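You operate a simulated robot arm through the tools that you are given. There is no shell and no other tool. Be economical: measure what you need, move in short steps, check, and stop when the job is done.

Carry out the task below with a simulated two-armed robot. There is one attempt and no reset: what you move stays moved.

TASK
Pick up the brown-banded bag with one hand, pass it to the other hand and put it on the shelf of the two-tier table. Put the purple-capped cartridge on the shelf under the green-legged table. Open the left packing drawer, put the yellow tape roll on the short island bench top away inside and shut the drawer again. Take the white board and leave it on the top of the blue chest. Open the dye locker door, take the yellow dye cup from the inside of the dye locker and put it on top of the white pipe tee and shut the door again. Pull the soak tank cover open. The order is free. Set down upright: brown-banded bag, yellow dye cup.

It is judged by the outcome, as a careful person would: the job done as asked, and still so three seconds after it is handed in. It fails if anything else is knocked over, pushed out of place, dropped, spilled or broken. Lids that push on must go on centred and level and be pressed home; caps that screw on are set level and turned clockwise until they are tight.

THE ROBOT
Two 6-joint arms with fingered hands on one trunk, on a base that drives. Base frame: it is fixed to the floor where the robot stands at the start and does not move with it; the origin is under the middle of the robot, x ahead of it, y to its left, z up; the surface under the hand at the start is at about z = 800. Lengths are in mm, angles in degrees, forces in N, time in s.
The left shoulder is at the start at [50, 170, 914], the right one opposite. With the tool pointing down near the work surface each hand reaches from about 500 to 780 mm from the robot's upright axis, wherever it stands, measured 20 degrees to its own side. Places, roughly: brown-banded bag (11x8x13 cm) [800, 0, 800]; drawer pack [5800, 3000, 600]; dye locker door [-4100, 6600, 700]; left packing drawer [5700, 3100, 700]; purple-capped cartridge (8x8x18 cm) [-2700, 100, 900]; shelf of the two-tier table [1800, 1600, 300]; shelf under the green-legged table [-3800, 1400, 300]; soak tank cover [-700, 8300, 1100]; top of the blue chest [1000, 10000, 900]; white board (17x20x10 cm) [-2600, 9000, 500]; white pipe tee (11x8x5 cm) [-2500, 9200, 500]; yellow dye cup (8x8x10 cm) [-4200, 6800, 600]; yellow tape roll (7x7x4 cm) [-3100, 200, 800]. Payload 3.5 kg a hand.
Tool frame (each hand has its own): the origin (TCP) lies between the finger pads and is the grasp point; the fingertips stand 26 mm ahead of it; z points along the fingers, y is the line along which they close. The gripper opens to 132 mm. The gripper's body begins 73 mm behind the TCP. The gripper is a hand of 3 fingers: y runs from the thumb to the fingers, the wrist lies at [0, 0, -234] in the tool frame, and closing takes about 1.5 s.
Orientation is that of the tool frame in the base frame, as a unit quaternion [x, y, z, w]. With the fingers straight down and closing along the base's y, the tool's x points along the base's -x, its y along +y and its z along -z.

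THE INTERFACE
- The arms move only by the tool arm_command. It takes "left_targets", "right_targets" or both (then of equal length, played together; a hand with none holds still); each is a list of rows, each a list of 6 numbers: the shift along the tool's x, y, z in m, then the turn, a rotation vector about the tool's x, y, z in degrees. In form: [[dx, dy, dz, rx, ry, rz], ...]. A call has 1 to 8 rows; each row shifts and turns the commanded pose from where the row before left it, along the tool's axes as they then stand. "left_fingers" and "right_fingers" are, for a hand that has rows, the gripper command, from -1 (shut) to 1 (fully open), values between in proportion, set as the call begins (left out, the last holds). Each row takes 0.2 s and may step no farther than 50 mm and 8.6 degrees from the row before; otherwise, or with a gripper value out of range, the whole call is refused. A pose out of reach is approached as far as the arm can. The call stops where the force on the tool passes 40 N (or 10 N more than at its start, if that is more) or the arm is blocked; 0.2 s more then pass. The fingers move at their own pace (about 108 mm/s each) and stop on an object; they squeeze with about 25 N. The grip force told is the motor's: it shows also when the fingers shut on nothing. Time passes only in rows, and 0.2 s behind the last, so rows that do not move let the fingers close. It gives the time, the measured TCP pose, the force on the tool (base axes), the opening and the grip force at its end, in the units of the frame above (readings bear some noise), with the torque about the TCP (base axes, N m) and any sound that the robot's microphone picked up.
- Cameras (640 x 400 px; columns grow to the right, rows downward): "scene" is now at [44.3, 9.4, 1515.1]; the picture's right is [0.13, -0.99, 0.00], its down [-0.66, -0.08, -0.75] and it looks along [0.74, 0.10, -0.66] (base axes); focal length 280 px, centre (320, 200). "left" rides on the left gripper at [-62, 3, -92] in its tool frame; the picture's right is [-0.05, -1.00, 0.00], its down [0.83, -0.04, -0.56] and it looks along [0.55, -0.03, 0.83] (tool axes); focal length 230 px, centre (320, 200). "right" rides on the right gripper at [62, 3, -92] in its tool frame; the picture's right is [-0.05, 1.00, 0.00], its down [-0.83, -0.04, -0.56] and it looks along [-0.55, -0.03, 0.83] (tool axes); focal length 230 px, centre (320, 200). There is no depth. A picture from a camera that has moved, and an enlarged one, comes with that camera's place and axes in the base frame and with its lens.
- snapshot(camera): a new picture of that camera. The clock stands still meanwhile.
- slide_trunk(by): slides the trunk up (or, below 0, down) by that many mm; the arms and the scene camera ride with it, the base frame stays. It gives what a move gives, with no picture.
- steer(legs): drives the robot by 1 to 6 legs, each [ahead, left, turn to the left] in mm, mm and degrees, along the robot's own axes; the way and the turn of a leg run together, so that a leg with both is an arc; at most 1500 mm and 180 degrees a leg. The arms and the cameras ride along, it lands a little off, and it stops where it bumps. It gives what a move gives.
- move_fingers(finger1, finger2, thumb_bend, hand): sets how far each is bent, from 0 (flat) to 100 (curled in); at 30 the hand is open as for a grip, at 70 the pads meet at the TCP. One left out holds its place. A second passes; each finger stops where it meets its share of the squeeze, and holds until it gets a number again. A gripper value or a shape takes the hand back. It gives what a move gives, with no picture; readings hold the bend of each and the force on the fingers (four entries, about 0 where the hand has none), thumb and palm.
- set_grasp(shape, hand): the hand has 3 fingers and takes this shape, open, in about a second: jaw (thumb against the fingers, like two jaws); tri (thumb and two fingers); tip (a fingertip pinch); poke (one finger out to press); point (the index stretched); flat (the hand flat); cup (the hand cupped); fist (a fist). The gripper value then closes the fingers along that shape, each until it touches; the sizes above hold for jaw. It gives what a move gives, with no picture.
- turn_head(pan, tilt): turns the head with the scene camera to pan (to the left, within 86 degrees either way) and tilt (down, from -29 to 69), counted from straight ahead of the robot. It gives what a move gives.
- close_up(camera, box): a new picture of the part [left, top, right, bottom] of that camera's present view, enlarged. The clock stands still meanwhile.
- close_job(): hands the job in; it is judged then, once.

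Work in short steps. Places have to be worked out from the pictures, the camera data and where the tool is seen: move nearer, look again, correct. Check each grasp and each placing, and mend what went wrong. You have 483 turns and 226 pictures in all, those below and enlarged ones among them. Open the grippers and draw the arms clear of the work before you hand the job in, unless the task says otherwise.

The tools are called after "Emit:" by a JSON object that holds its "name" and its "arguments". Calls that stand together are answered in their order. arm_command: Moves the arms, as the interface text tells. Its arguments: {"type":"object","properties":{"left_targets":{"type":"array"},"left_fingers":{"type":"number"},"right_targets":{"type":"array"},"right_fingers":{"type":"number"}},"required":[]} The other tools are called the same way: slide_trunk (by) slides the trunk up or down; set_grasp (shape, hand) gives the hand a shape; move_fingers (finger1, finger2, thumb_bend, hand) moves the fingers one by one; steer (legs) drives the base; turn_head (pan, tilt) turns the head that bears the scene camera; snapshot (camera) takes a picture; close_up (camera, box) takes an enlarged picture of a part of a camera's view; close_job () hands the job in.

At the start:

```text
time: 0.0
left_position: [603.1, 262.1, 1024.7]
left_tcp_rot: [0.0, 1.0, 0.001, 0.0]
left_wrist_force: [-0.5, 0.2, 0.2]
left_wrist_torque: [0.01, -0.03, -0.03]
left_opening: 131.9
left_gripper_force: 0.0
left_shape: jaw
left_bend: [30.0, 30.0, 30.0]
left_finger forces: [0.0, 0.0, 0.0, 0.0, 0.0, 0.0]
right_position: [640.2, -250.8, 1083.9]
right_tcp_rot: [0.0, 1.0, 0.0, -0.001]
right_wrist_force: [-1.0, 0.2, -0.1]
right_wrist_torque: [-0.01, 0.01, 0.01]
right_opening: 131.9
right_gripper_force: 0.1
right_shape: jaw
right_bend: [30.0, 30.0, 30.0]
right_finger forces: [0.0, 0.0, 0.1, 0.0, 0.1, 0.1]
trunk travel left (down, up): [-529.0, 181.0]
robot x, y, heading: [-0.6, -2.8, -0.0]
head pan, tilt: [7.3, 41.3]
```

scene: 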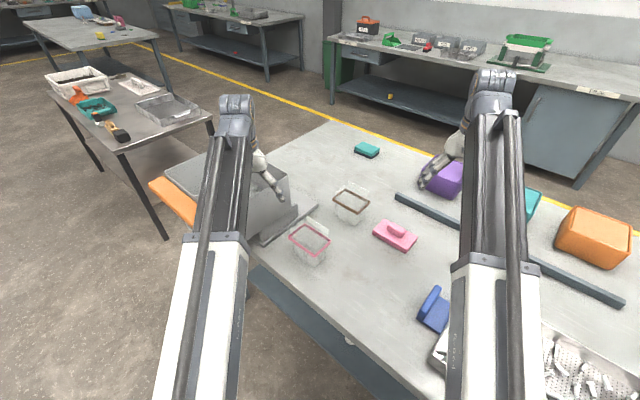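
right: 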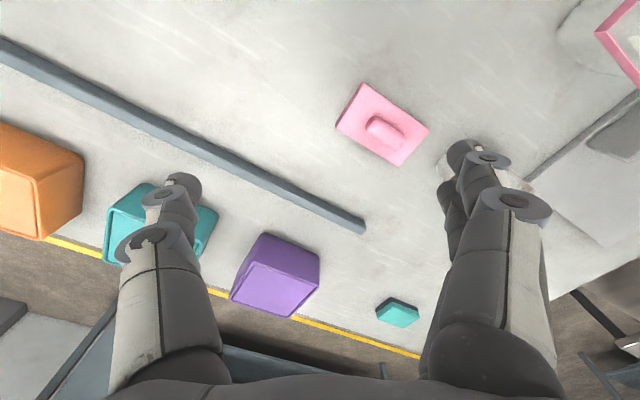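
left: 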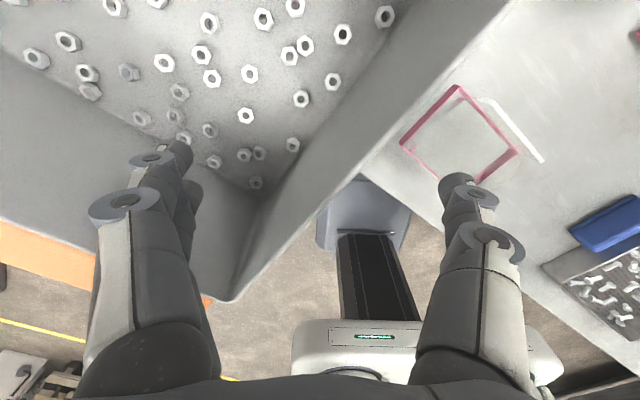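

I start with an enlarged look at the brown-banded bag and its surroundings.

Emit:
{"name": "close_up", "arguments": {"camera": "scene", "box": [230, 130, 450, 280]}}

Emit:
{"name": "close_up", "arguments": {"camera": "scene", "box": [0, 0, 320, 200]}}

```text
2.67 times, centred on (340, 205) of scene
camera zoom: at [44.3, 9.4, 1515.1], right [0.13, -0.99, 0.0], down [-0.66, -0.08, -0.75], along [0.74, 0.1, -0.66], focal length 747 px, centre (267, 187)
```

zoom: 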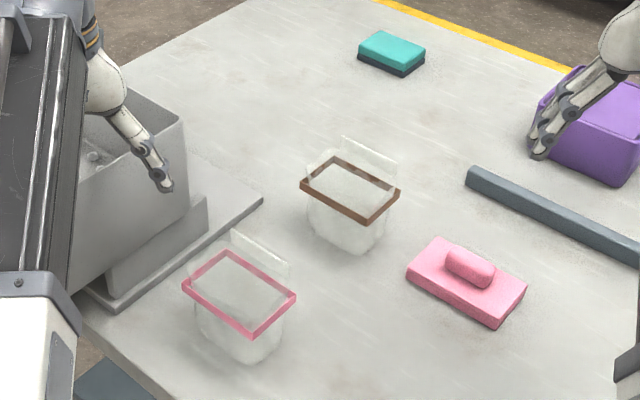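

```text
2.00 times, centred on (160, 100) of scene
camera zoom: at [44.3, 9.4, 1515.1], right [0.13, -0.99, 0.0], down [-0.66, -0.08, -0.75], along [0.74, 0.1, -0.66], focal length 560 px, centre (640, 400)
```

zoom: 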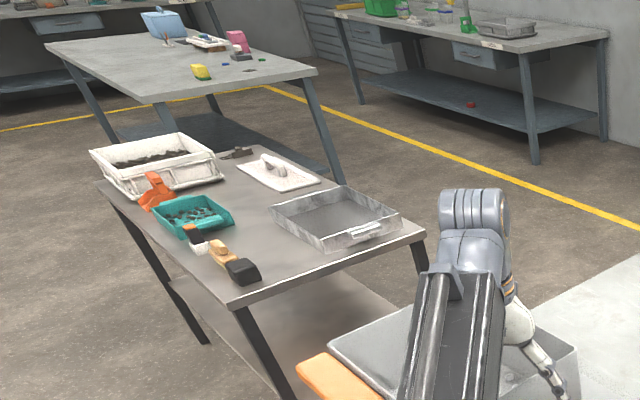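

The bag sits around (775, 0) with its long side about 60° from x; the rim is near z 870. I turn the right hand so it closes across the short side.

Emit:
{"name": "arm_command", "arguments": {"right_targets": [[0, 0, 0, 0, 0, -7.6], [0, 0, 0, 0, 0, -7.6], [0, 0, 0, 0, 0, -7.6], [0, 0, 0, 0, 0, -7.6], [0, 0, 0, 0, 0, -7.6], [0, 0, 0, 0, 0, -7.6], [0, 0, 0, 0, 0, -7.6], [0, 0, 0, 0, 0, -7.6]]}}

```text
time: 1.8
left_position: [602.2, 262.3, 1024.8]
left_tcp_rot: [-0.001, 1.0, 0.0, 0.001]
left_wrist_force: [0.0, 0.0, 0.2]
left_wrist_torque: [-0.04, 0.01, 0.01]
left_opening: 131.9
left_gripper_force: 0.0
left_shape: jaw
left_bend: [30.0, 30.0, 30.0]
left_finger forces: [0.1, 0.1, 0.1, 0.0, 0.0, 0.0]
right_position: [640.2, -250.8, 1083.7]
right_tcp_rot: [-0.507, 0.862, 0.0, 0.0]
right_wrist_force: [0.7, 0.3, 0.0]
right_wrist_torque: [-0.03, 0.01, 0.0]
right_opening: 132.0
right_gripper_force: 0.2
right_shape: jaw
right_bend: [30.0, 30.0, 30.0]
right_finger forces: [0.1, 0.1, 0.0, 0.0, 0.1, 0.0]
trunk travel left (down, up): [-529.0, 181.0]
robot x, y, heading: [-1.9, 0.3, -0.1]
head pan, tilt: [7.3, 41.3]
```

Now I tilt the right hand (wrist away to the right) and go partway toward the bag, then look.

Emit:
{"name": "arm_command", "arguments": {"right_targets": [[0, 0, 0, 0, -7, 0], [0, 0, 0, 0, -7, 0], [0, 0, 0, 0, -7, 0], [0, 0, 0, 0, -7, 0], [0, 0, 0, 0, -7, 0], [-0.027, 0, 0.03, 0, 0, 0], [-0.027, 0, 0.03, 0, 0, 0], [-0.027, 0.003, 0.03, 0, 0, 0]]}}

Emit:
{"name": "snapshot", "arguments": {"camera": "right"}}

Emit:
{"name": "snapshot", "arguments": {"camera": "scene"}}

```text
time: 3.6
left_position: [603.5, 262.7, 1024.3]
left_tcp_rot: [0.0, 1.0, -0.001, 0.0]
left_wrist_force: [0.4, 0.5, -0.3]
left_wrist_torque: [0.0, 0.0, 0.02]
left_opening: 131.7
left_gripper_force: 0.1
left_shape: jaw
left_bend: [30.0, 30.0, 30.0]
left_finger forces: [0.1, 0.1, 0.1, 0.0, 0.0, 0.0]
right_position: [695.2, -146.6, 1055.9]
right_tcp_rot: [-0.482, 0.823, 0.152, 0.259]
right_wrist_force: [0.8, 1.0, 0.6]
right_wrist_torque: [-0.02, 0.01, -0.01]
right_opening: 132.1
right_gripper_force: 0.1
right_shape: jaw
right_bend: [30.0, 30.0, 30.0]
right_finger forces: [0.0, 0.1, 0.1, 0.0, 0.0, 0.0]
trunk travel left (down, up): [-529.0, 181.0]
robot x, y, heading: [-1.1, -1.7, -0.2]
head pan, tilt: [7.3, 41.3]
```

```text
220 pictures are left
camera right: at [643.3, -235.2, 1096.5], right [-0.85, 0.53, 0.03], down [0.21, 0.29, 0.93], along [0.48, 0.8, -0.36], focal length 230 px, centre (320, 200)
```

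right: 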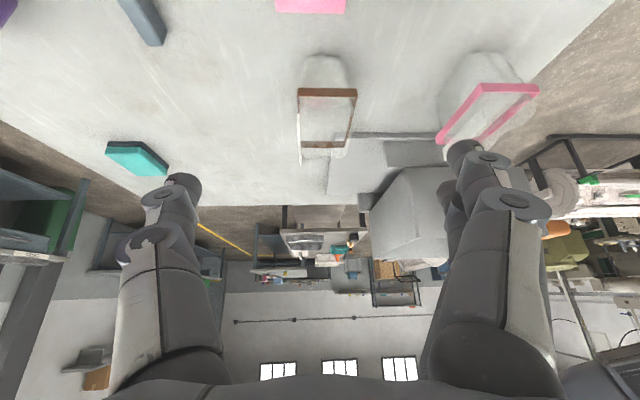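

```text
219 pictures are left
camera scene: at [44.4, 9.4, 1515.1], right [0.13, -0.99, 0.0], down [-0.66, -0.08, -0.75], along [0.74, 0.09, -0.66], focal length 280 px, centre (320, 200)
```

scene: 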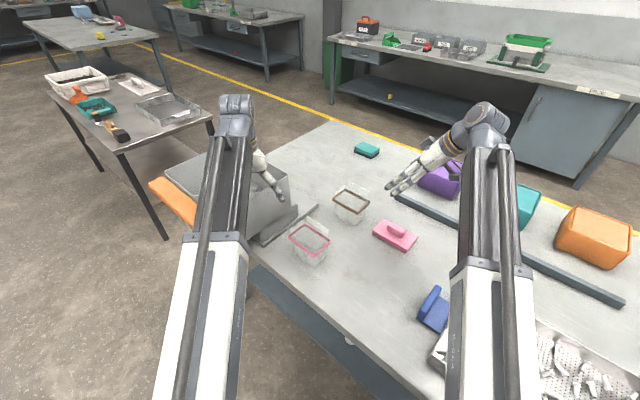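

The bag rim centre comes out at about (771, 7, 872), and my hand's line points nearly at its right end. I advance along the tool axis and check.

Emit:
{"name": "arm_command", "arguments": {"right_targets": [[0, 0.0022, 0.04, 0, 0, 0], [0, 0.0022, 0.04, 0, 0, 0], [0, 0.0022, 0.04, 0, 0, 0], [0, 0.0022, 0.04, 0, 0, 0]]}}

Emit:
{"name": "snapshot", "arguments": {"camera": "right"}}

Emit:
{"name": "close_up", "arguments": {"camera": "scene", "box": [260, 110, 480, 260]}}

```text
time: 4.6
left_position: [602.9, 261.8, 1025.1]
left_tcp_rot: [0.0, 1.0, 0.0, 0.0]
left_wrist_force: [0.0, 0.4, -0.2]
left_wrist_torque: [0.02, 0.01, 0.05]
left_opening: 131.8
left_gripper_force: 0.1
left_shape: jaw
left_bend: [30.0, 30.0, 30.0]
left_finger forces: [0.0, 0.0, 0.0, 0.0, 0.0, 0.0]
right_position: [731.3, -62.8, 926.0]
right_tcp_rot: [-0.483, 0.823, 0.152, 0.259]
right_wrist_force: [-0.3, 0.3, 0.3]
right_wrist_torque: [0.01, -0.04, 0.01]
right_opening: 131.9
right_gripper_force: 0.1
right_shape: jaw
right_bend: [30.0, 30.0, 30.0]
right_finger forces: [0.0, 0.0, 0.0, 0.0, 0.1, 0.1]
trunk travel left (down, up): [-529.0, 181.0]
robot x, y, heading: [-2.5, -0.7, 0.1]
head pan, tilt: [7.3, 41.3]
```

```text
218 pictures are left
camera right: at [680.4, -149.8, 965.4], right [-0.85, 0.52, 0.03], down [0.21, 0.3, 0.93], along [0.48, 0.8, -0.36], focal length 230 px, centre (320, 200)
```

right: 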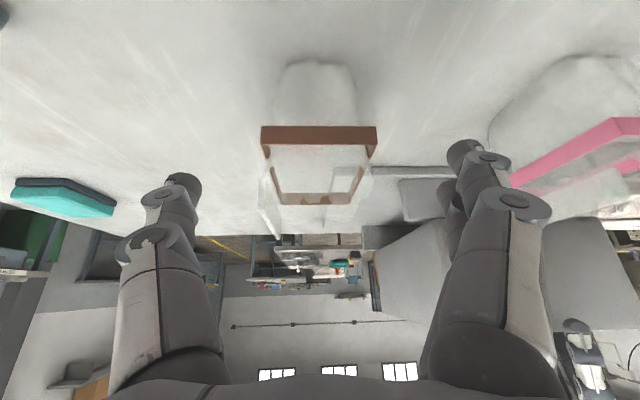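

```text
2.67 times, centred on (370, 185) of scene
camera zoom: at [44.4, 9.5, 1515.1], right [0.13, -0.99, 0.0], down [-0.66, -0.08, -0.75], along [0.74, 0.09, -0.66], focal length 747 px, centre (187, 240)
```

zoom: 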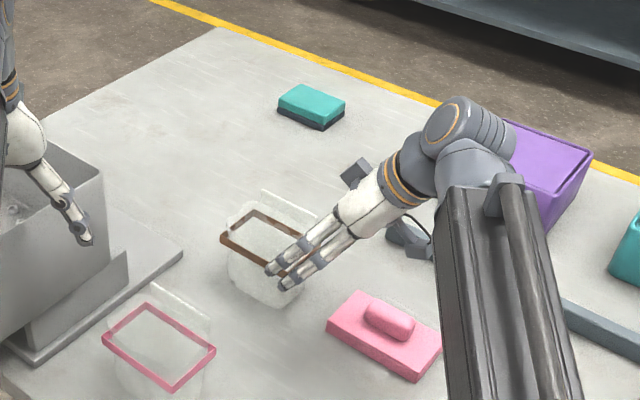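

Alignment is good (bag centred between fingers). I advance the remaining 77 mm.

Emit:
{"name": "arm_command", "arguments": {"right_targets": [[0, 0, 0.04, 0, 0, 0], [0, 0, 0.037, 0, 0, 0]]}}

Emit:
{"name": "snapshot", "arguments": {"camera": "right"}}

Emit:
{"name": "close_up", "arguments": {"camera": "scene", "box": [260, 110, 480, 260]}}

```text
time: 5.2
left_position: [601.9, 263.0, 1024.5]
left_tcp_rot: [0.0, 1.0, 0.0, 0.001]
left_wrist_force: [0.1, -0.5, 0.1]
left_wrist_torque: [0.01, 0.01, 0.03]
left_opening: 132.0
left_gripper_force: 0.1
left_shape: jaw
left_bend: [30.0, 30.0, 30.0]
left_finger forces: [0.0, 0.0, 0.1, 0.0, 0.0, 0.0]
right_position: [754.5, -23.0, 862.9]
right_tcp_rot: [-0.483, 0.823, 0.152, 0.259]
right_wrist_force: [-0.3, 1.1, -0.4]
right_wrist_torque: [-0.04, 0.02, 0.03]
right_opening: 131.7
right_gripper_force: 0.1
right_shape: jaw
right_bend: [30.0, 30.0, 30.0]
right_finger forces: [0.0, 0.1, 0.1, 0.0, 0.1, 0.0]
trunk travel left (down, up): [-529.0, 181.0]
robot x, y, heading: [2.3, 1.5, -0.1]
head pan, tilt: [7.3, 41.3]
```

```text
216 pictures are left
camera right: at [702.8, -111.2, 903.1], right [-0.85, 0.52, 0.03], down [0.21, 0.3, 0.93], along [0.48, 0.8, -0.36], focal length 230 px, centre (320, 200)
```

right: 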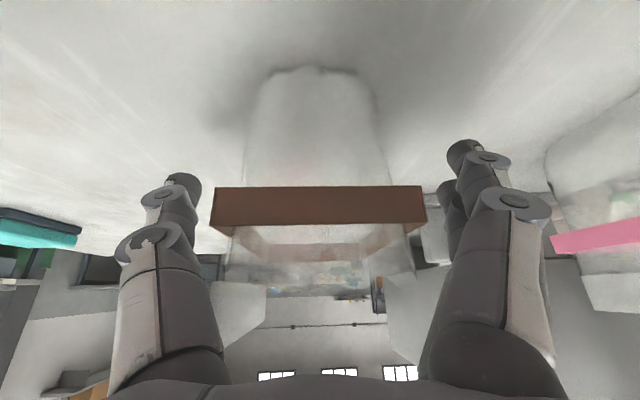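

```text
2.67 times, centred on (370, 185) of scene
camera zoom: at [44.6, 9.6, 1515.1], right [0.13, -0.99, 0.0], down [-0.66, -0.08, -0.75], along [0.74, 0.09, -0.66], focal length 747 px, centre (187, 240)
```

zoom: 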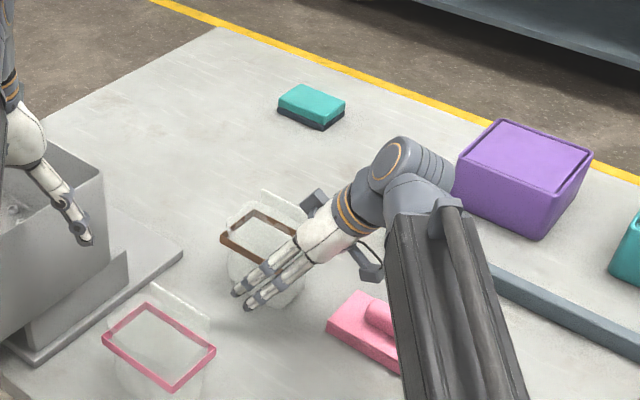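

The bag is between the fingers. I close the right hand gently.

Emit:
{"name": "arm_command", "arguments": {"right_targets": [[0, 0, 0, 0, 0, 0], [0, 0, 0, 0, 0, 0], [0, 0, 0, 0, 0, 0], [0, 0, 0, 0, 0, 0], [0, 0, 0, 0, 0, 0], [0, 0, 0, 0, 0, 0], [0, 0, 0, 0, 0, 0], [0, 0, 0, 0, 0, 0]], "right_fingers": -1}}

Emit:
{"name": "snapshot", "arguments": {"camera": "right"}}

```text
time: 7.0
left_position: [602.1, 263.1, 1025.4]
left_tcp_rot: [0.0, 1.0, 0.0, -0.001]
left_wrist_force: [-0.4, -0.1, 0.5]
left_wrist_torque: [0.0, 0.03, 0.02]
left_opening: 131.8
left_gripper_force: 0.0
left_shape: jaw
left_bend: [30.0, 30.0, 30.0]
left_finger forces: [0.0, 0.0, 0.1, 0.0, 0.0, 0.0]
right_position: [754.3, -22.3, 863.7]
right_tcp_rot: [-0.482, 0.823, 0.152, 0.259]
right_wrist_force: [-0.3, -0.4, -0.2]
right_wrist_torque: [-0.01, 0.02, 0.04]
right_opening: 65.1
right_gripper_force: 24.9
right_shape: jaw
right_bend: [73.0, 73.0, 70.0]
right_finger forces: [11.3, 11.3, 0.1, 0.0, 22.6, 0.0]
trunk travel left (down, up): [-529.0, 181.0]
robot x, y, heading: [-1.6, 0.2, 0.2]
head pan, tilt: [7.3, 41.3]
```

```text
214 pictures are left
camera right: at [702.5, -111.5, 903.6], right [-0.85, 0.52, 0.03], down [0.21, 0.29, 0.93], along [0.48, 0.8, -0.36], focal length 230 px, centre (320, 200)
```

right: 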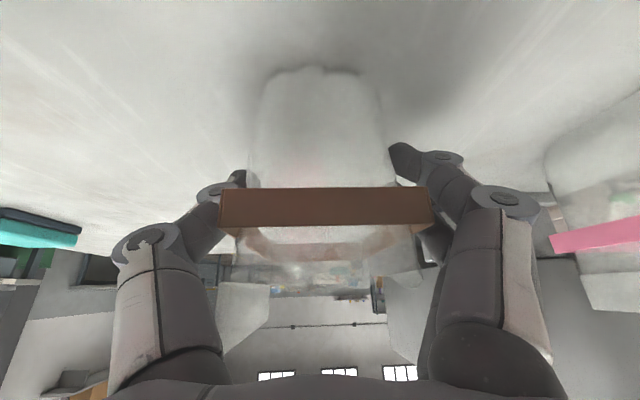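

Firm grip (65 mm). I lift straight up about 160 mm.

Emit:
{"name": "arm_command", "arguments": {"right_targets": [[-0.0115, 0, -0.0164, 0, 0, 0], [-0.023, 0, -0.0328, 0, 0, 0], [-0.023, 0, -0.0328, 0, 0, 0], [-0.023, 0, -0.0328, 0, 0, 0], [-0.0115, 0, -0.0164, 0, 0, 0]]}}

Emit:
{"name": "snapshot", "arguments": {"camera": "right"}}

Emit:
{"name": "snapshot", "arguments": {"camera": "scene"}}

```text
time: 8.2
left_position: [601.5, 261.6, 1024.5]
left_tcp_rot: [0.0, 1.0, 0.001, 0.0]
left_wrist_force: [0.3, 0.0, -0.9]
left_wrist_torque: [0.03, 0.02, -0.04]
left_opening: 131.9
left_gripper_force: 0.1
left_shape: jaw
left_bend: [30.0, 30.0, 30.0]
left_finger forces: [0.1, 0.0, 0.0, 0.0, 0.1, 0.1]
right_position: [754.3, -23.7, 1023.5]
right_tcp_rot: [-0.483, 0.822, 0.152, 0.26]
right_wrist_force: [0.1, 0.5, -0.3]
right_wrist_torque: [-0.07, -0.03, 0.03]
right_opening: 65.1
right_gripper_force: 24.8
right_shape: jaw
right_bend: [73.0, 73.0, 70.0]
right_finger forces: [11.3, 11.2, 0.0, 0.0, 22.7, 0.0]
trunk travel left (down, up): [-529.0, 181.0]
robot x, y, heading: [-3.3, -2.6, 0.1]
head pan, tilt: [7.3, 41.3]
```

```text
213 pictures are left
camera right: at [702.4, -111.3, 1063.3], right [-0.85, 0.52, 0.03], down [0.21, 0.29, 0.93], along [0.48, 0.8, -0.36], focal length 230 px, centre (320, 200)
```

right: 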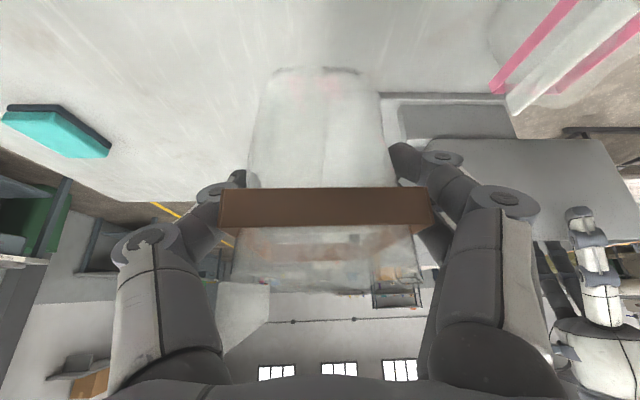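

```text
212 pictures are left
camera scene: at [44.3, 9.5, 1515.1], right [0.13, -0.99, 0.0], down [-0.66, -0.08, -0.75], along [0.74, 0.09, -0.66], focal length 280 px, centre (320, 200)
```

scene: 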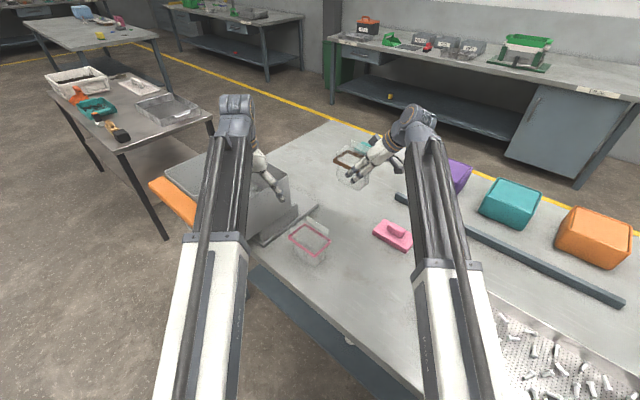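

Held well and light. I bring the bag in front of the trunk with its long side along y, while the left hand begins turning to close along x.

Emit:
{"name": "arm_command", "arguments": {"right_targets": [[0.014, 0.0306, -0.0204, 0, 0, 0], [0.014, 0.0306, -0.0204, 0, 0, 0], [0.014, 0.0306, -0.0204, 0, 0, 0], [0, 0, 0, -4.16, 0, -5.94], [0, 0, 0, -4.16, 0, -5.94], [0, 0, 0, -4.16, 0, -5.94], [0, 0, 0, -4.16, 0, -5.94]], "left_targets": [[0, 0, -0.01, 0, 0, 8.5], [0, 0, -0.01, 0, 0, 8.5], [0, 0, -0.01, 0, 0, 8.5], [0, 0, 0, 0, 0, 8.5], [0, 0, 0, 0, 0, 8.5], [0, 0, 0, 0, 0, 8.5], [0, 0, 0, 0, 0, 8.5]]}}

Emit:
{"name": "arm_command", "arguments": {"left_targets": [[0, 0, 0, 0, 0, 7.6], [0, 0, 0, 0, 0, 7.6], [0, 0, 0, 0, 0, 7.6], [0, 0, 0, 0, 0, 7.7]]}}

Emit:
{"name": "arm_command", "arguments": {"left_targets": [[0, 0, 0, 0, -7.5, 0], [0, 0, 0, 0, -7.5, 0], [0, 0, 0, 0, -7.5, 0], [0, 0, 0, 0, -7.5, 0], [0, 0, 0, 0, -7.5, 0], [0, 0, 0, 0, -7.5, 0]]}}

Emit:
{"name": "snapshot", "arguments": {"camera": "scene"}}

Emit:
{"name": "snapshot", "arguments": {"camera": "left"}}

```text
time: 9.8
left_position: [603.2, 262.4, 1054.4]
left_tcp_rot: [0.498, 0.867, 0.0, 0.0]
left_wrist_force: [0.7, 0.1, 0.1]
left_wrist_torque: [0.02, 0.02, 0.01]
left_opening: 131.8
left_gripper_force: 0.1
left_shape: jaw
left_bend: [30.0, 30.0, 30.0]
left_finger forces: [0.0, 0.0, 0.0, 0.0, 0.0, 0.0]
right_position: [639.8, -40.2, 1047.9]
right_tcp_rot: [-0.674, 0.675, 0.213, 0.213]
right_wrist_force: [0.3, -0.2, -0.5]
right_wrist_torque: [-0.03, 0.01, -0.02]
right_opening: 64.9
right_gripper_force: 25.4
right_shape: jaw
right_bend: [73.0, 73.0, 70.0]
right_finger forces: [11.3, 11.4, 0.0, 0.0, 22.7, 0.0]
trunk travel left (down, up): [-529.0, 181.0]
robot x, y, heading: [-2.9, 0.2, -0.2]
head pan, tilt: [7.3, 41.3]
```

```text
time: 10.8
left_position: [602.5, 261.8, 1055.9]
left_tcp_rot: [0.708, 0.706, 0.0, -0.001]
left_wrist_force: [0.0, -0.5, -0.3]
left_wrist_torque: [-0.02, -0.02, 0.0]
left_opening: 131.9
left_gripper_force: 0.0
left_shape: jaw
left_bend: [30.0, 30.0, 30.0]
left_finger forces: [0.0, 0.0, 0.1, 0.0, 0.1, 0.0]
right_position: [640.1, -38.8, 1048.9]
right_tcp_rot: [-0.673, 0.675, 0.213, 0.214]
right_wrist_force: [0.7, 0.7, -1.2]
right_wrist_torque: [-0.03, 0.0, -0.02]
right_opening: 64.7
right_gripper_force: 24.7
right_shape: jaw
right_bend: [73.0, 73.0, 70.0]
right_finger forces: [11.3, 11.4, 0.0, 0.0, 22.8, 0.1]
trunk travel left (down, up): [-529.0, 181.0]
robot x, y, heading: [-4.7, -2.7, -0.1]
head pan, tilt: [7.3, 41.3]
```

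```text
time: 12.2
left_position: [619.1, 245.8, 1025.6]
left_tcp_rot: [0.652, 0.654, -0.269, 0.273]
left_wrist_force: [0.6, 0.7, -0.1]
left_wrist_torque: [0.0, 0.01, 0.02]
left_opening: 132.0
left_gripper_force: 0.1
left_shape: jaw
left_bend: [30.0, 30.0, 30.0]
left_finger forces: [0.0, 0.1, 0.0, 0.0, 0.0, 0.0]
left hand out of reach, approached as far as the arm can: row 3, 4, 5, 6
right_position: [639.3, -39.5, 1049.6]
right_tcp_rot: [-0.673, 0.676, 0.212, 0.213]
right_wrist_force: [-0.1, 0.4, 0.0]
right_wrist_torque: [-0.01, -0.01, 0.02]
right_opening: 65.0
right_gripper_force: 24.4
right_shape: jaw
right_bend: [73.0, 73.0, 70.0]
right_finger forces: [11.3, 11.4, 0.0, 0.1, 22.7, 0.0]
trunk travel left (down, up): [-529.0, 181.0]
robot x, y, heading: [-0.8, 3.0, -0.1]
head pan, tilt: [7.3, 41.3]
```

```text
211 pictures are left
camera scene: at [44.4, 9.5, 1515.1], right [0.13, -0.99, 0.0], down [-0.66, -0.08, -0.75], along [0.74, 0.09, -0.66], focal length 280 px, centre (320, 200)
```

scene: 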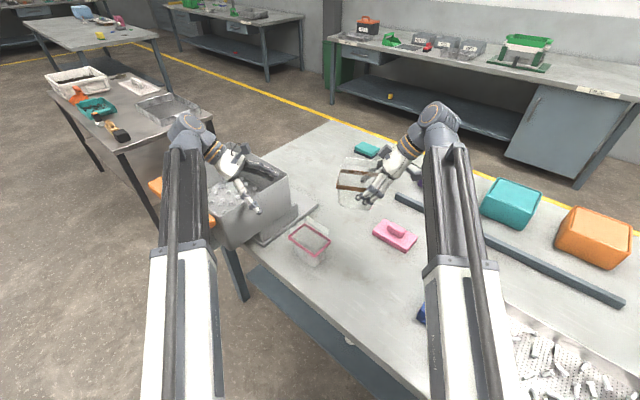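

```text
210 pictures are left
camera left: at [622.2, 268.5, 1133.9], right [-1.0, -0.04, 0.03], down [-0.05, 0.98, -0.2], along [-0.02, -0.2, -0.98], focal length 230 px, centre (320, 200)
```

left: 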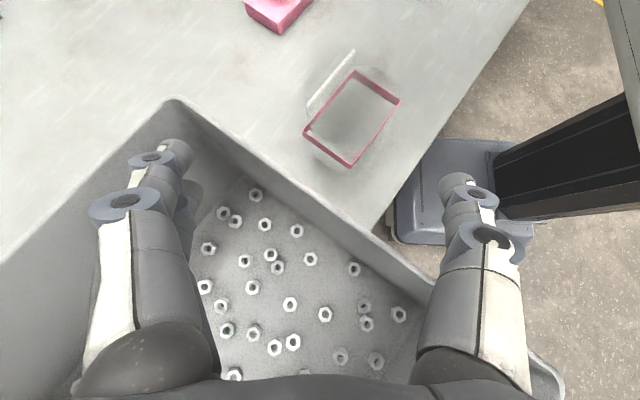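

The left hand hit its reach limit tilting so far out; I bring it inward toward the bag's left end (pre-grasp about (640,101,1127)).

Emit:
{"name": "arm_command", "arguments": {"left_targets": [[-0.041, 0.00925, 0.0159, 0, 0, 0], [-0.041, 0.00925, 0.0159, 0, 0, 0], [-0.041, 0.00925, 0.0159, 0, 0, 0], [-0.041, 0.00925, 0.0159, 0, 0, 0]]}}

Emit:
{"name": "snapshot", "arguments": {"camera": "left"}}

Emit:
{"name": "snapshot", "arguments": {"camera": "scene"}}

```text
time: 13.2
left_position: [656.9, 83.3, 1096.6]
left_tcp_rot: [0.653, 0.653, -0.271, 0.27]
left_wrist_force: [-0.9, 0.2, -0.3]
left_wrist_torque: [-0.01, 0.0, 0.03]
left_opening: 132.0
left_gripper_force: 0.1
left_shape: jaw
left_bend: [30.0, 30.0, 30.0]
left_finger forces: [0.1, 0.0, 0.0, 0.0, 0.1, 0.1]
right_position: [639.9, -39.7, 1049.2]
right_tcp_rot: [-0.673, 0.675, 0.213, 0.213]
right_wrist_force: [0.3, -1.3, -0.3]
right_wrist_torque: [-0.03, 0.0, -0.01]
right_opening: 64.6
right_gripper_force: 25.3
right_shape: jaw
right_bend: [73.0, 73.0, 70.0]
right_finger forces: [11.2, 11.4, 0.1, 0.0, 22.7, 0.0]
trunk travel left (down, up): [-529.0, 181.0]
robot x, y, heading: [1.6, 4.1, 0.0]
head pan, tilt: [7.3, 41.3]
```

```text
209 pictures are left
camera left: at [660.2, 106.9, 1205.6], right [-1.0, -0.04, 0.04], down [-0.04, 0.98, -0.2], along [-0.03, -0.2, -0.98], focal length 230 px, centre (320, 200)
```

left: 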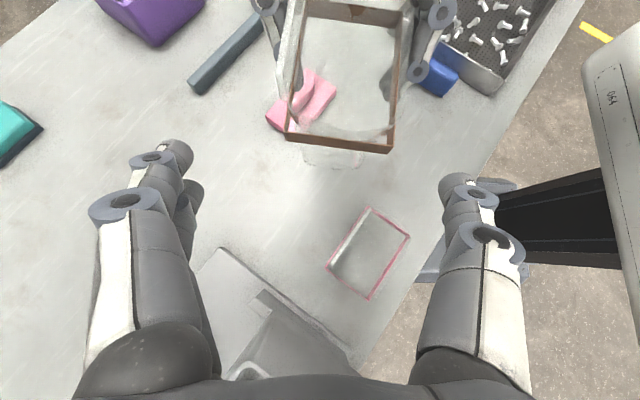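

```text
208 pictures are left
camera scene: at [44.3, 9.4, 1515.1], right [0.13, -0.99, 0.0], down [-0.66, -0.08, -0.75], along [0.74, 0.09, -0.66], focal length 280 px, centre (320, 200)
```

scene: 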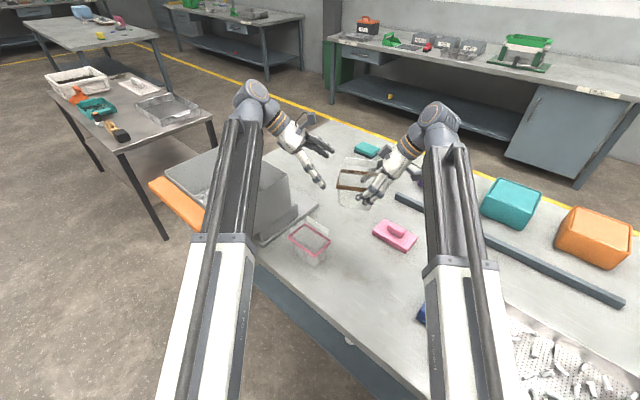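

The bag's left end is at about (643, 35, 1058). To keep the two hands' fingertips apart I'll take only the end with the left hand tilted 60°, and pull both 60–70 mm closer for reach.

Emit:
{"name": "arm_command", "arguments": {"right_targets": [[0, 0.03, 0, 0, 0, 0], [0, 0.03, 0, 0, 0, 0], [0, 0, 0, 0, 0, 0], [0, 0, 0, 0, 0, 0]], "left_targets": [[0.012, -0.037, -0.0105, 0, 0, 0], [0.012, -0.037, -0.0105, 0, 0, 0], [0, 0, 0, 0, -7.5, 0], [0, 0, 0, 0, -7.5, 0]]}}

Emit:
{"name": "snapshot", "arguments": {"camera": "left"}}

```text
time: 14.2
left_position: [581.6, 116.9, 1094.7]
left_tcp_rot: [0.612, 0.612, -0.355, 0.354]
left_wrist_force: [0.9, -0.1, 0.2]
left_wrist_torque: [-0.03, -0.01, 0.0]
left_opening: 131.9
left_gripper_force: 0.1
left_shape: jaw
left_bend: [30.0, 30.0, 30.0]
left_finger forces: [0.0, 0.0, 0.0, 0.1, 0.0, 0.0]
right_position: [578.9, -39.2, 1047.5]
right_tcp_rot: [-0.673, 0.676, 0.212, 0.213]
right_wrist_force: [0.6, 0.2, -1.1]
right_wrist_torque: [-0.01, 0.0, -0.01]
right_opening: 65.0
right_gripper_force: 25.6
right_shape: jaw
right_bend: [73.0, 73.0, 70.0]
right_finger forces: [11.3, 11.4, 0.0, 0.0, 22.7, 0.1]
trunk travel left (down, up): [-529.0, 181.0]
robot x, y, heading: [0.6, 4.2, 0.1]
head pan, tilt: [7.3, 41.3]
```

```text
207 pictures are left
camera left: at [585.6, 167.0, 1193.9], right [-1.0, -0.03, 0.05], down [-0.04, 0.9, -0.44], along [-0.03, -0.44, -0.9], focal length 230 px, centre (320, 200)
```

left: 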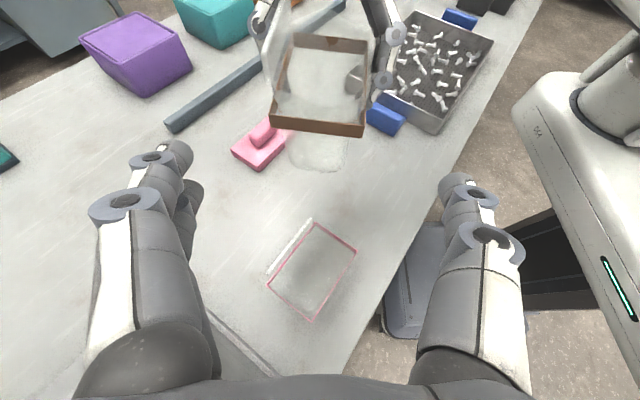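

Aligned; near edge at (582, 39, 1058). Advance 90 mm and check before closing.

Emit:
{"name": "arm_command", "arguments": {"left_targets": [[0, 0, 0.045, 0, 0, 0], [0, 0, 0.043, 0, 0, 0]]}}

Emit:
{"name": "snapshot", "arguments": {"camera": "left"}}

Emit:
{"name": "close_up", "arguments": {"camera": "scene", "box": [230, 80, 450, 230]}}

```text
time: 14.8
left_position: [582.6, 39.4, 1050.6]
left_tcp_rot: [0.613, 0.612, -0.354, 0.353]
left_wrist_force: [0.1, 0.4, 0.4]
left_wrist_torque: [0.01, -0.03, -0.01]
left_opening: 132.0
left_gripper_force: 0.0
left_shape: jaw
left_bend: [30.0, 30.0, 30.0]
left_finger forces: [0.1, 0.0, 0.0, 0.1, 0.0, 0.0]
right_position: [579.4, -38.5, 1047.6]
right_tcp_rot: [-0.673, 0.676, 0.212, 0.213]
right_wrist_force: [0.0, 0.7, -0.9]
right_wrist_torque: [0.04, -0.01, -0.03]
right_opening: 64.6
right_gripper_force: 25.2
right_shape: jaw
right_bend: [73.0, 73.0, 70.0]
right_finger forces: [11.3, 11.5, 0.1, 0.1, 22.7, 0.0]
trunk travel left (down, up): [-529.0, 181.0]
robot x, y, heading: [3.9, -0.1, 0.0]
head pan, tilt: [7.3, 41.3]
```

```text
206 pictures are left
camera left: at [585.7, 90.0, 1149.5], right [-1.0, -0.03, 0.04], down [-0.04, 0.9, -0.44], along [-0.03, -0.44, -0.9], focal length 230 px, centre (320, 200)
```

left: 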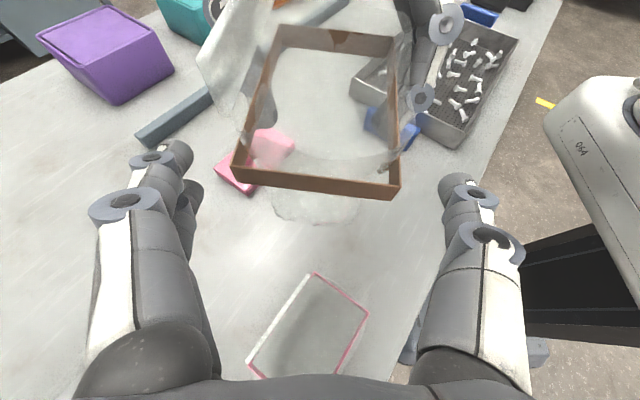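

```text
2.67 times, centred on (340, 155) of scene
camera zoom: at [44.4, 9.3, 1515.1], right [0.13, -0.99, 0.0], down [-0.66, -0.08, -0.75], along [0.74, 0.1, -0.66], focal length 747 px, centre (267, 320)
```

zoom: 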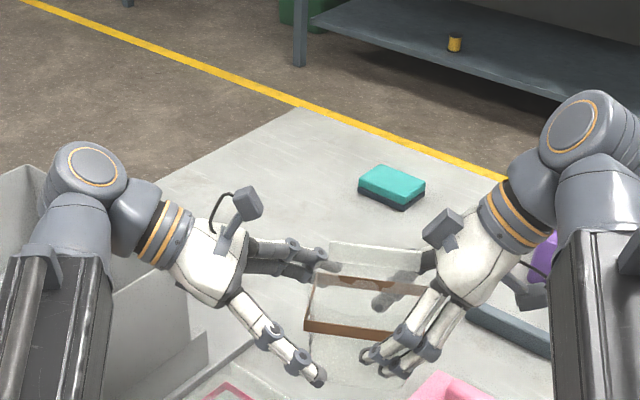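

Fingers have clear gaps. I go 6 mm deeper and close the left hand.

Emit:
{"name": "arm_command", "arguments": {"left_targets": [[0, 0, 0.006, 0, 0, 0], [0, 0, 0, 0, 0, 0]]}}

Emit:
{"name": "arm_command", "arguments": {"left_targets": [[0, 0, 0, 0, 0, 0], [0, 0, 0, 0, 0, 0], [0, 0, 0, 0, 0, 0], [0, 0, 0, 0, 0, 0], [0, 0, 0, 0, 0, 0], [0, 0, 0, 0, 0, 0], [0, 0, 0, 0, 0, 0], [0, 0, 0, 0, 0, 0]], "left_fingers": -1}}

Emit:
{"name": "snapshot", "arguments": {"camera": "left"}}

Emit:
{"name": "close_up", "arguments": {"camera": "scene", "box": [230, 80, 450, 230]}}

```text
time: 15.4
left_position: [582.7, 35.1, 1047.4]
left_tcp_rot: [0.613, 0.613, -0.353, 0.353]
left_wrist_force: [-0.2, 0.4, 0.4]
left_wrist_torque: [-0.02, 0.0, 0.01]
left_opening: 131.9
left_gripper_force: 0.0
left_shape: jaw
left_bend: [30.0, 30.0, 30.0]
left_finger forces: [0.0, 0.0, 0.0, 0.1, 0.1, 0.1]
right_position: [579.2, -40.2, 1049.8]
right_tcp_rot: [-0.673, 0.675, 0.212, 0.213]
right_wrist_force: [-0.3, 0.2, -0.9]
right_wrist_torque: [-0.06, -0.01, 0.01]
right_opening: 64.8
right_gripper_force: 25.3
right_shape: jaw
right_bend: [73.0, 73.0, 70.0]
right_finger forces: [11.2, 11.4, 0.0, 0.0, 22.7, 0.1]
trunk travel left (down, up): [-529.0, 181.0]
robot x, y, heading: [-1.5, -0.2, 0.0]
head pan, tilt: [7.3, 41.3]
```

```text
time: 17.2
left_position: [581.1, 35.3, 1047.5]
left_tcp_rot: [0.613, 0.612, -0.354, 0.353]
left_wrist_force: [1.0, -1.3, -0.3]
left_wrist_torque: [-0.05, 0.03, -0.03]
left_opening: 65.3
left_gripper_force: 24.9
left_shape: jaw
left_bend: [72.0, 72.0, 70.0]
left_finger forces: [11.6, 11.4, 0.0, 0.0, 22.4, 0.0]
right_position: [579.3, -39.3, 1048.9]
right_tcp_rot: [-0.674, 0.675, 0.212, 0.212]
right_wrist_force: [-0.6, 1.3, 0.3]
right_wrist_torque: [0.01, 0.01, 0.13]
right_opening: 64.7
right_gripper_force: 24.8
right_shape: jaw
right_bend: [73.0, 73.0, 70.0]
right_finger forces: [11.6, 12.0, 0.1, 0.0, 22.7, 0.0]
trunk travel left (down, up): [-529.0, 181.0]
robot x, y, heading: [-1.7, 3.2, 0.2]
head pan, tilt: [7.3, 41.3]
```

```text
204 pictures are left
camera left: at [585.8, 85.1, 1146.8], right [-1.0, -0.03, 0.05], down [-0.04, 0.9, -0.44], along [-0.03, -0.44, -0.9], focal length 230 px, centre (320, 200)
```

left: 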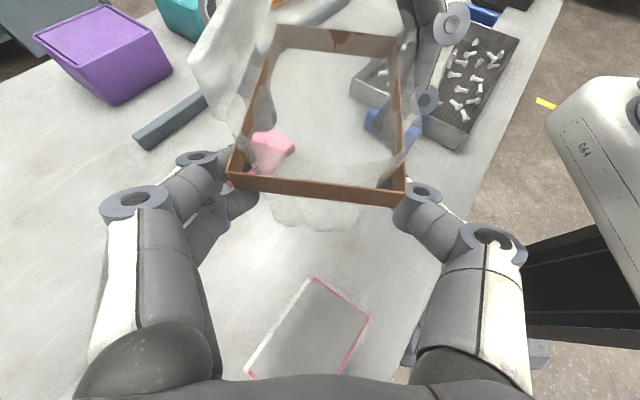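

```text
2.67 times, centred on (340, 155) of scene
camera zoom: at [44.3, 9.4, 1515.1], right [0.13, -0.99, 0.0], down [-0.66, -0.08, -0.75], along [0.74, 0.1, -0.66], focal length 747 px, centre (267, 320)
```

zoom: 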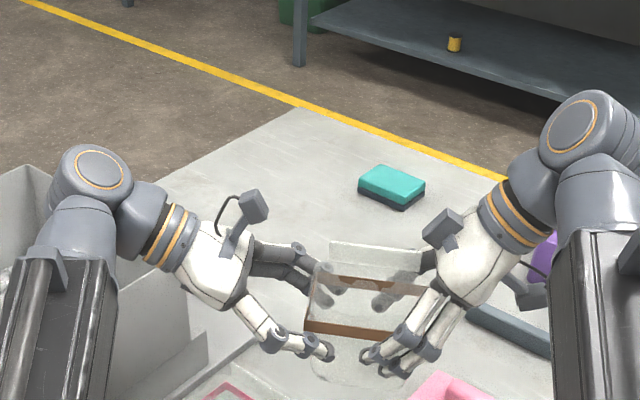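

Both hands hold the bag firmly. I open the right hand and then draw it back along its tool axis.

Emit:
{"name": "arm_command", "arguments": {"right_targets": [[0, 0, 0, 0, 0, 0], [0, 0, 0, 0, 0, 0], [0, 0, 0, 0, 0, 0], [0, 0, -0.04, 0, 0, 0], [0, 0, -0.045, 0, 0, 0], [0, 0, -0.045, 0, 0, 0]], "right_fingers": 1}}

Emit:
{"name": "snapshot", "arguments": {"camera": "scene"}}

```text
time: 18.6
left_position: [583.9, 34.4, 1047.1]
left_tcp_rot: [0.612, 0.612, -0.354, 0.354]
left_wrist_force: [0.1, 0.0, 0.2]
left_wrist_torque: [0.01, 0.0, 0.02]
left_opening: 65.2
left_gripper_force: 24.8
left_shape: jaw
left_bend: [72.0, 73.0, 70.0]
left_finger forces: [11.6, 12.1, 0.0, 0.0, 23.6, 0.0]
right_position: [590.0, -98.5, 1137.4]
right_tcp_rot: [-0.671, 0.677, 0.208, 0.218]
right_wrist_force: [-0.6, -0.3, -0.1]
right_wrist_torque: [0.01, -0.04, -0.03]
right_opening: 131.9
right_gripper_force: 0.0
right_shape: jaw
right_bend: [30.0, 30.0, 30.0]
right_finger forces: [0.0, 0.1, 0.1, 0.0, 0.0, 0.0]
right hand out of reach, approached as far as the arm can: row 6
trunk travel left (down, up): [-529.0, 181.0]
robot x, y, heading: [-1.1, -5.9, -0.0]
head pan, tilt: [7.3, 41.3]
```

```text
202 pictures are left
camera scene: at [44.5, 9.5, 1515.1], right [0.13, -0.99, 0.0], down [-0.66, -0.08, -0.75], along [0.74, 0.1, -0.66], focal length 280 px, centre (320, 200)
```

scene: 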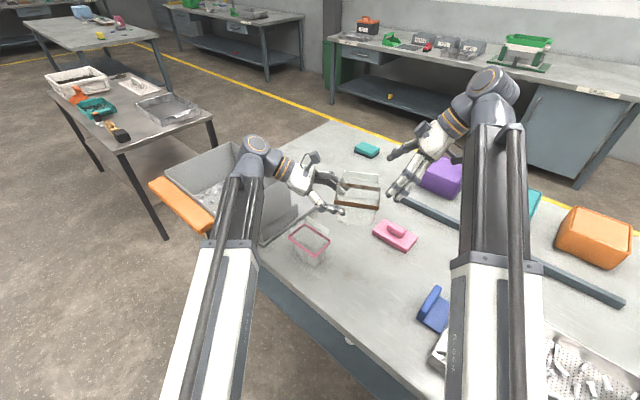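

Handover done. I raise the trunk for clearance, straighten the right hand and look left for the two-tier table approach.

Emit:
{"name": "slide_trunk", "arguments": {"by": 150}}

Emit:
{"name": "arm_command", "arguments": {"right_targets": [[0, 0, 0, 0, 7, 0], [0, 0, 0, 0, 7, 0], [0, 0, 0, 0, 7, 0], [0, 0, 0, 0, 7, 0], [0, 0, 0, 0, 7, 0], [0.03, 0, 0, 0, 0, 0], [0.03, 0, 0, 0, 0, 0]]}}

Emit:
{"name": "turn_head", "arguments": {"pan": 75, "tilt": 25}}

Emit:
{"name": "snapshot", "arguments": {"camera": "scene"}}

```text
time: 20.4
left_position: [582.2, 35.3, 1197.6]
left_tcp_rot: [0.613, 0.612, -0.353, 0.353]
left_wrist_force: [-0.6, 0.5, -0.9]
left_wrist_torque: [0.04, -0.02, -0.02]
left_opening: 65.2
left_gripper_force: 24.5
left_shape: jaw
left_bend: [72.0, 73.0, 70.0]
left_finger forces: [11.6, 12.2, 0.0, 0.0, 23.6, 0.0]
right_position: [591.1, -98.3, 1287.8]
right_tcp_rot: [-0.671, 0.677, 0.208, 0.219]
right_wrist_force: [1.1, 0.0, 0.6]
right_wrist_torque: [0.02, 0.02, -0.01]
right_opening: 132.1
right_gripper_force: 0.1
right_shape: jaw
right_bend: [30.0, 30.0, 30.0]
right_finger forces: [0.0, 0.0, 0.0, 0.1, 0.0, 0.0]
trunk travel left (down, up): [-679.0, 31.0]
robot x, y, heading: [0.9, -0.8, -0.3]
head pan, tilt: [7.3, 41.3]
```

```text
time: 21.9
left_position: [582.0, 35.6, 1198.2]
left_tcp_rot: [0.613, 0.612, -0.354, 0.353]
left_wrist_force: [0.5, 0.3, -0.7]
left_wrist_torque: [0.05, -0.04, 0.02]
left_opening: 65.3
left_gripper_force: 25.3
left_shape: jaw
left_bend: [72.0, 73.0, 70.0]
left_finger forces: [12.1, 12.0, 0.0, 0.1, 24.3, 0.1]
right_position: [614.1, -111.3, 1234.2]
right_tcp_rot: [-0.697, 0.717, -0.002, 0.006]
right_wrist_force: [-0.9, -0.5, 0.0]
right_wrist_torque: [0.04, -0.02, 0.01]
right_opening: 132.1
right_gripper_force: 0.1
right_shape: jaw
right_bend: [30.0, 30.0, 30.0]
right_finger forces: [0.1, 0.1, 0.0, 0.0, 0.0, 0.0]
right hand out of reach, approached as far as the arm can: row 1, 2, 3, 4, 5, 6, 7
trunk travel left (down, up): [-679.0, 31.0]
robot x, y, heading: [1.2, -2.9, -0.2]
head pan, tilt: [7.3, 41.3]
```

```text
time: 23.3
left_position: [581.3, 34.2, 1198.1]
left_tcp_rot: [0.612, 0.613, -0.353, 0.353]
left_wrist_force: [0.6, 0.5, -1.1]
left_wrist_torque: [-0.01, -0.01, -0.02]
left_opening: 65.1
left_gripper_force: 24.9
left_shape: jaw
left_bend: [72.0, 73.0, 70.0]
left_finger forces: [12.2, 11.9, 0.0, 0.1, 24.2, 0.1]
right_position: [613.2, -112.8, 1234.1]
right_tcp_rot: [-0.698, 0.716, -0.004, 0.005]
right_wrist_force: [-0.6, -0.2, 0.1]
right_wrist_torque: [-0.01, 0.0, -0.01]
right_opening: 132.0
right_gripper_force: 0.0
right_shape: jaw
right_bend: [30.0, 30.0, 30.0]
right_finger forces: [0.1, 0.0, 0.0, 0.0, 0.0, 0.0]
trunk travel left (down, up): [-679.0, 31.0]
robot x, y, heading: [3.1, -1.4, -0.1]
head pan, tilt: [75.0, 25.0]
```

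```text
201 pictures are left
camera scene: at [-15.1, 87.8, 1690.4], right [0.97, -0.26, 0.0], down [-0.11, -0.41, -0.91], along [0.24, 0.88, -0.42], focal length 280 px, centre (320, 200)
```

scene: 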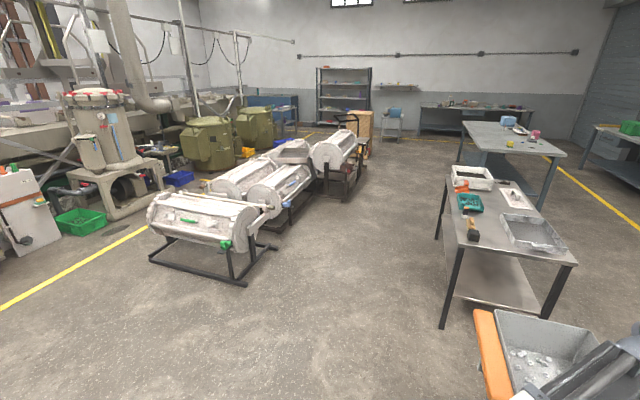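

The way to the two-tier table's left long side is open. I first yaw the held bag so the left hand points forward (for reaching onto the low shelf), keeping it level.

Emit:
{"name": "arm_command", "arguments": {"left_targets": [[0, 0, 0, -6.5, 0, -3.75], [0, 0, 0, -6.5, 0, -3.75], [0, 0, 0, -6.5, 0, -3.75], [0, 0, 0, -6.5, 0, -3.75], [0, 0, 0, -6.5, 0, -3.75], [0, 0, 0, -6.5, 0, -3.75], [-0.0039, 0.0403, 0.0067, 0, 0, 0], [-0.0039, 0.0403, 0.0067, 0, 0, 0]]}}

Emit:
{"name": "arm_command", "arguments": {"left_targets": [[-0.0039, 0.0403, 0.0067, 0, 0, 0], [-0.0039, 0.0403, 0.0067, 0, 0, 0], [-0.0039, 0.0403, 0.0067, 0, 0, 0], [0, 0, 0, -6.5, 0, -3.75], [0, 0, 0, -6.5, 0, -3.75], [0, 0, 0, -6.5, 0, -3.75], [0, 0, 0, -6.5, 0, -3.75], [0, 0, 0, -6.5, 0, -3.75]]}}

Emit:
{"name": "arm_command", "arguments": {"left_targets": [[0, 0, 0, -6.5, 0, -3.75], [0, 0, 0, 0, 0, 0]]}}

Emit:
{"name": "snapshot", "arguments": {"camera": "left"}}

```text
time: 25.1
left_position: [665.9, 82.3, 1202.5]
left_tcp_rot: [0.33, 0.8, -0.191, 0.463]
left_wrist_force: [-0.9, -0.1, -0.1]
left_wrist_torque: [-0.02, 0.0, -0.04]
left_opening: 65.3
left_gripper_force: 25.2
left_shape: jaw
left_bend: [72.0, 73.0, 70.0]
left_finger forces: [12.3, 11.8, 0.0, 0.0, 24.1, 0.0]
left hand out of reach, approached as far as the arm can: row 6
right_position: [614.7, -112.5, 1233.5]
right_tcp_rot: [-0.697, 0.717, -0.003, 0.006]
right_wrist_force: [0.1, 0.2, 0.0]
right_wrist_torque: [-0.02, 0.01, 0.03]
right_opening: 132.1
right_gripper_force: 0.0
right_shape: jaw
right_bend: [30.0, 30.0, 30.0]
right_finger forces: [0.0, 0.0, 0.0, 0.1, 0.0, 0.0]
trunk travel left (down, up): [-679.0, 31.0]
robot x, y, heading: [2.8, -0.1, -0.4]
head pan, tilt: [75.0, 25.0]
```

```text
time: 26.9
left_position: [766.9, 150.9, 1202.4]
left_tcp_rot: [0.056, 0.864, -0.032, 0.5]
left_wrist_force: [-0.7, 0.1, -1.0]
left_wrist_torque: [0.01, -0.01, 0.0]
left_opening: 65.2
left_gripper_force: 25.1
left_shape: jaw
left_bend: [72.0, 73.0, 70.0]
left_finger forces: [12.3, 11.5, 0.0, 0.0, 23.9, 0.0]
right_position: [614.1, -112.5, 1233.0]
right_tcp_rot: [-0.697, 0.717, -0.003, 0.006]
right_wrist_force: [1.5, 0.5, -0.1]
right_wrist_torque: [0.02, 0.0, 0.01]
right_opening: 131.9
right_gripper_force: 0.1
right_shape: jaw
right_bend: [30.0, 30.0, 30.0]
right_finger forces: [0.0, 0.0, 0.0, 0.1, 0.0, 0.0]
trunk travel left (down, up): [-679.0, 31.0]
robot x, y, heading: [-0.3, 2.9, -0.1]
head pan, tilt: [75.0, 25.0]
```

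```text
time: 27.5
left_position: [767.3, 150.8, 1203.0]
left_tcp_rot: [0.0, 0.866, 0.0, 0.5]
left_wrist_force: [-0.3, 0.5, -0.1]
left_wrist_torque: [0.01, 0.01, -0.02]
left_opening: 64.9
left_gripper_force: 25.3
left_shape: jaw
left_bend: [72.0, 73.0, 70.0]
left_finger forces: [12.4, 11.6, 0.1, 0.0, 23.9, 0.0]
right_position: [613.7, -111.5, 1233.4]
right_tcp_rot: [-0.697, 0.717, -0.004, 0.006]
right_wrist_force: [-0.6, -0.8, 0.7]
right_wrist_torque: [-0.01, -0.03, -0.03]
right_opening: 132.0
right_gripper_force: 0.1
right_shape: jaw
right_bend: [30.0, 30.0, 30.0]
right_finger forces: [0.1, 0.0, 0.0, 0.0, 0.0, 0.0]
trunk travel left (down, up): [-679.0, 31.0]
robot x, y, heading: [-3.4, -0.9, 0.2]
head pan, tilt: [75.0, 25.0]
```

```text
200 pictures are left
camera left: at [718.6, 154.8, 1301.7], right [0.03, -1.0, 0.04], down [-0.9, -0.04, -0.44], along [0.44, -0.03, -0.9], focal length 230 px, centre (320, 200)
```

left: 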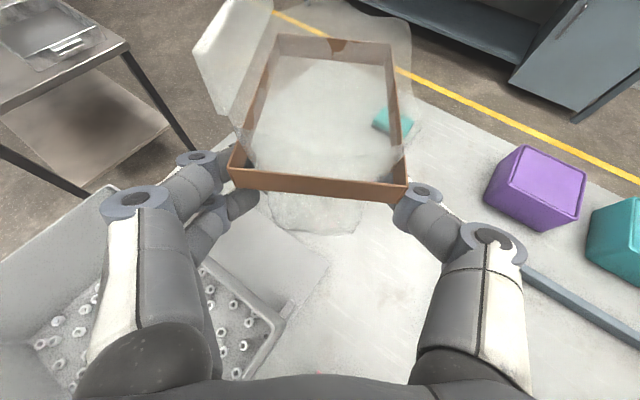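

Bag is level and the hand points forward. I back off, then drive to a stand-off left of the two-tier table's long side and face it.

Emit:
{"name": "steer", "arguments": {"legs": [[-250, 0, 0], [0, 0, 68.7], [1100, 0, 0], [1040, 0, 0], [0, 0, -102]]}}

Emit:
{"name": "turn_head", "arguments": {"pan": 0, "tilt": 35}}

Emit:
{"name": "snapshot", "arguments": {"camera": "scene"}}

```text
time: 46.8
left_position: [1236.6, 1681.4, 1202.3]
left_tcp_rot: [0.253, 0.828, -0.146, 0.478]
left_wrist_force: [-0.8, -0.8, -0.5]
left_wrist_torque: [0.04, 0.02, 0.03]
left_opening: 64.8
left_gripper_force: 25.0
left_shape: jaw
left_bend: [72.0, 73.0, 70.0]
left_finger forces: [11.6, 11.4, 0.0, 0.0, 22.9, 0.0]
right_position: [962.6, 1549.9, 1235.1]
right_tcp_rot: [-0.457, 0.89, -0.004, 0.005]
right_wrist_force: [-0.2, 0.3, 0.8]
right_wrist_torque: [-0.04, 0.01, -0.01]
right_opening: 132.0
right_gripper_force: 0.0
right_shape: jaw
right_bend: [30.0, 30.0, 30.0]
right_finger forces: [0.1, 0.0, 0.0, 0.0, 0.0, 0.1]
trunk travel left (down, up): [-679.0, 31.0]
robot x, y, heading: [516.0, 1985.2, -33.9]
head pan, tilt: [75.0, 25.0]
```

```text
time: 48.3
left_position: [1236.4, 1681.3, 1202.1]
left_tcp_rot: [0.253, 0.829, -0.146, 0.478]
left_wrist_force: [-0.8, 0.5, -0.3]
left_wrist_torque: [0.01, 0.01, 0.0]
left_opening: 64.8
left_gripper_force: 24.7
left_shape: jaw
left_bend: [72.0, 73.0, 70.0]
left_finger forces: [11.5, 11.4, 0.0, 0.0, 22.8, 0.1]
right_position: [962.2, 1549.6, 1234.5]
right_tcp_rot: [-0.457, 0.889, -0.005, 0.004]
right_wrist_force: [0.2, -0.5, -0.2]
right_wrist_torque: [0.03, -0.01, -0.01]
right_opening: 131.7
right_gripper_force: 0.1
right_shape: jaw
right_bend: [30.0, 30.0, 30.0]
right_finger forces: [0.0, 0.0, 0.0, 0.1, 0.0, 0.0]
trunk travel left (down, up): [-679.0, 31.0]
robot x, y, heading: [514.0, 1985.2, -33.9]
head pan, tilt: [0.0, 35.0]
```

```text
199 pictures are left
camera scene: at [556.7, 1956.8, 1674.7], right [-0.56, -0.83, 0.0], down [-0.48, 0.32, -0.82], along [0.68, -0.46, -0.57], focal length 280 px, centre (320, 200)
```

scene: 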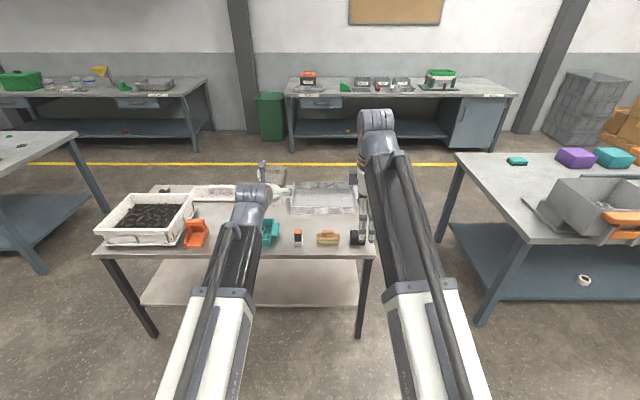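

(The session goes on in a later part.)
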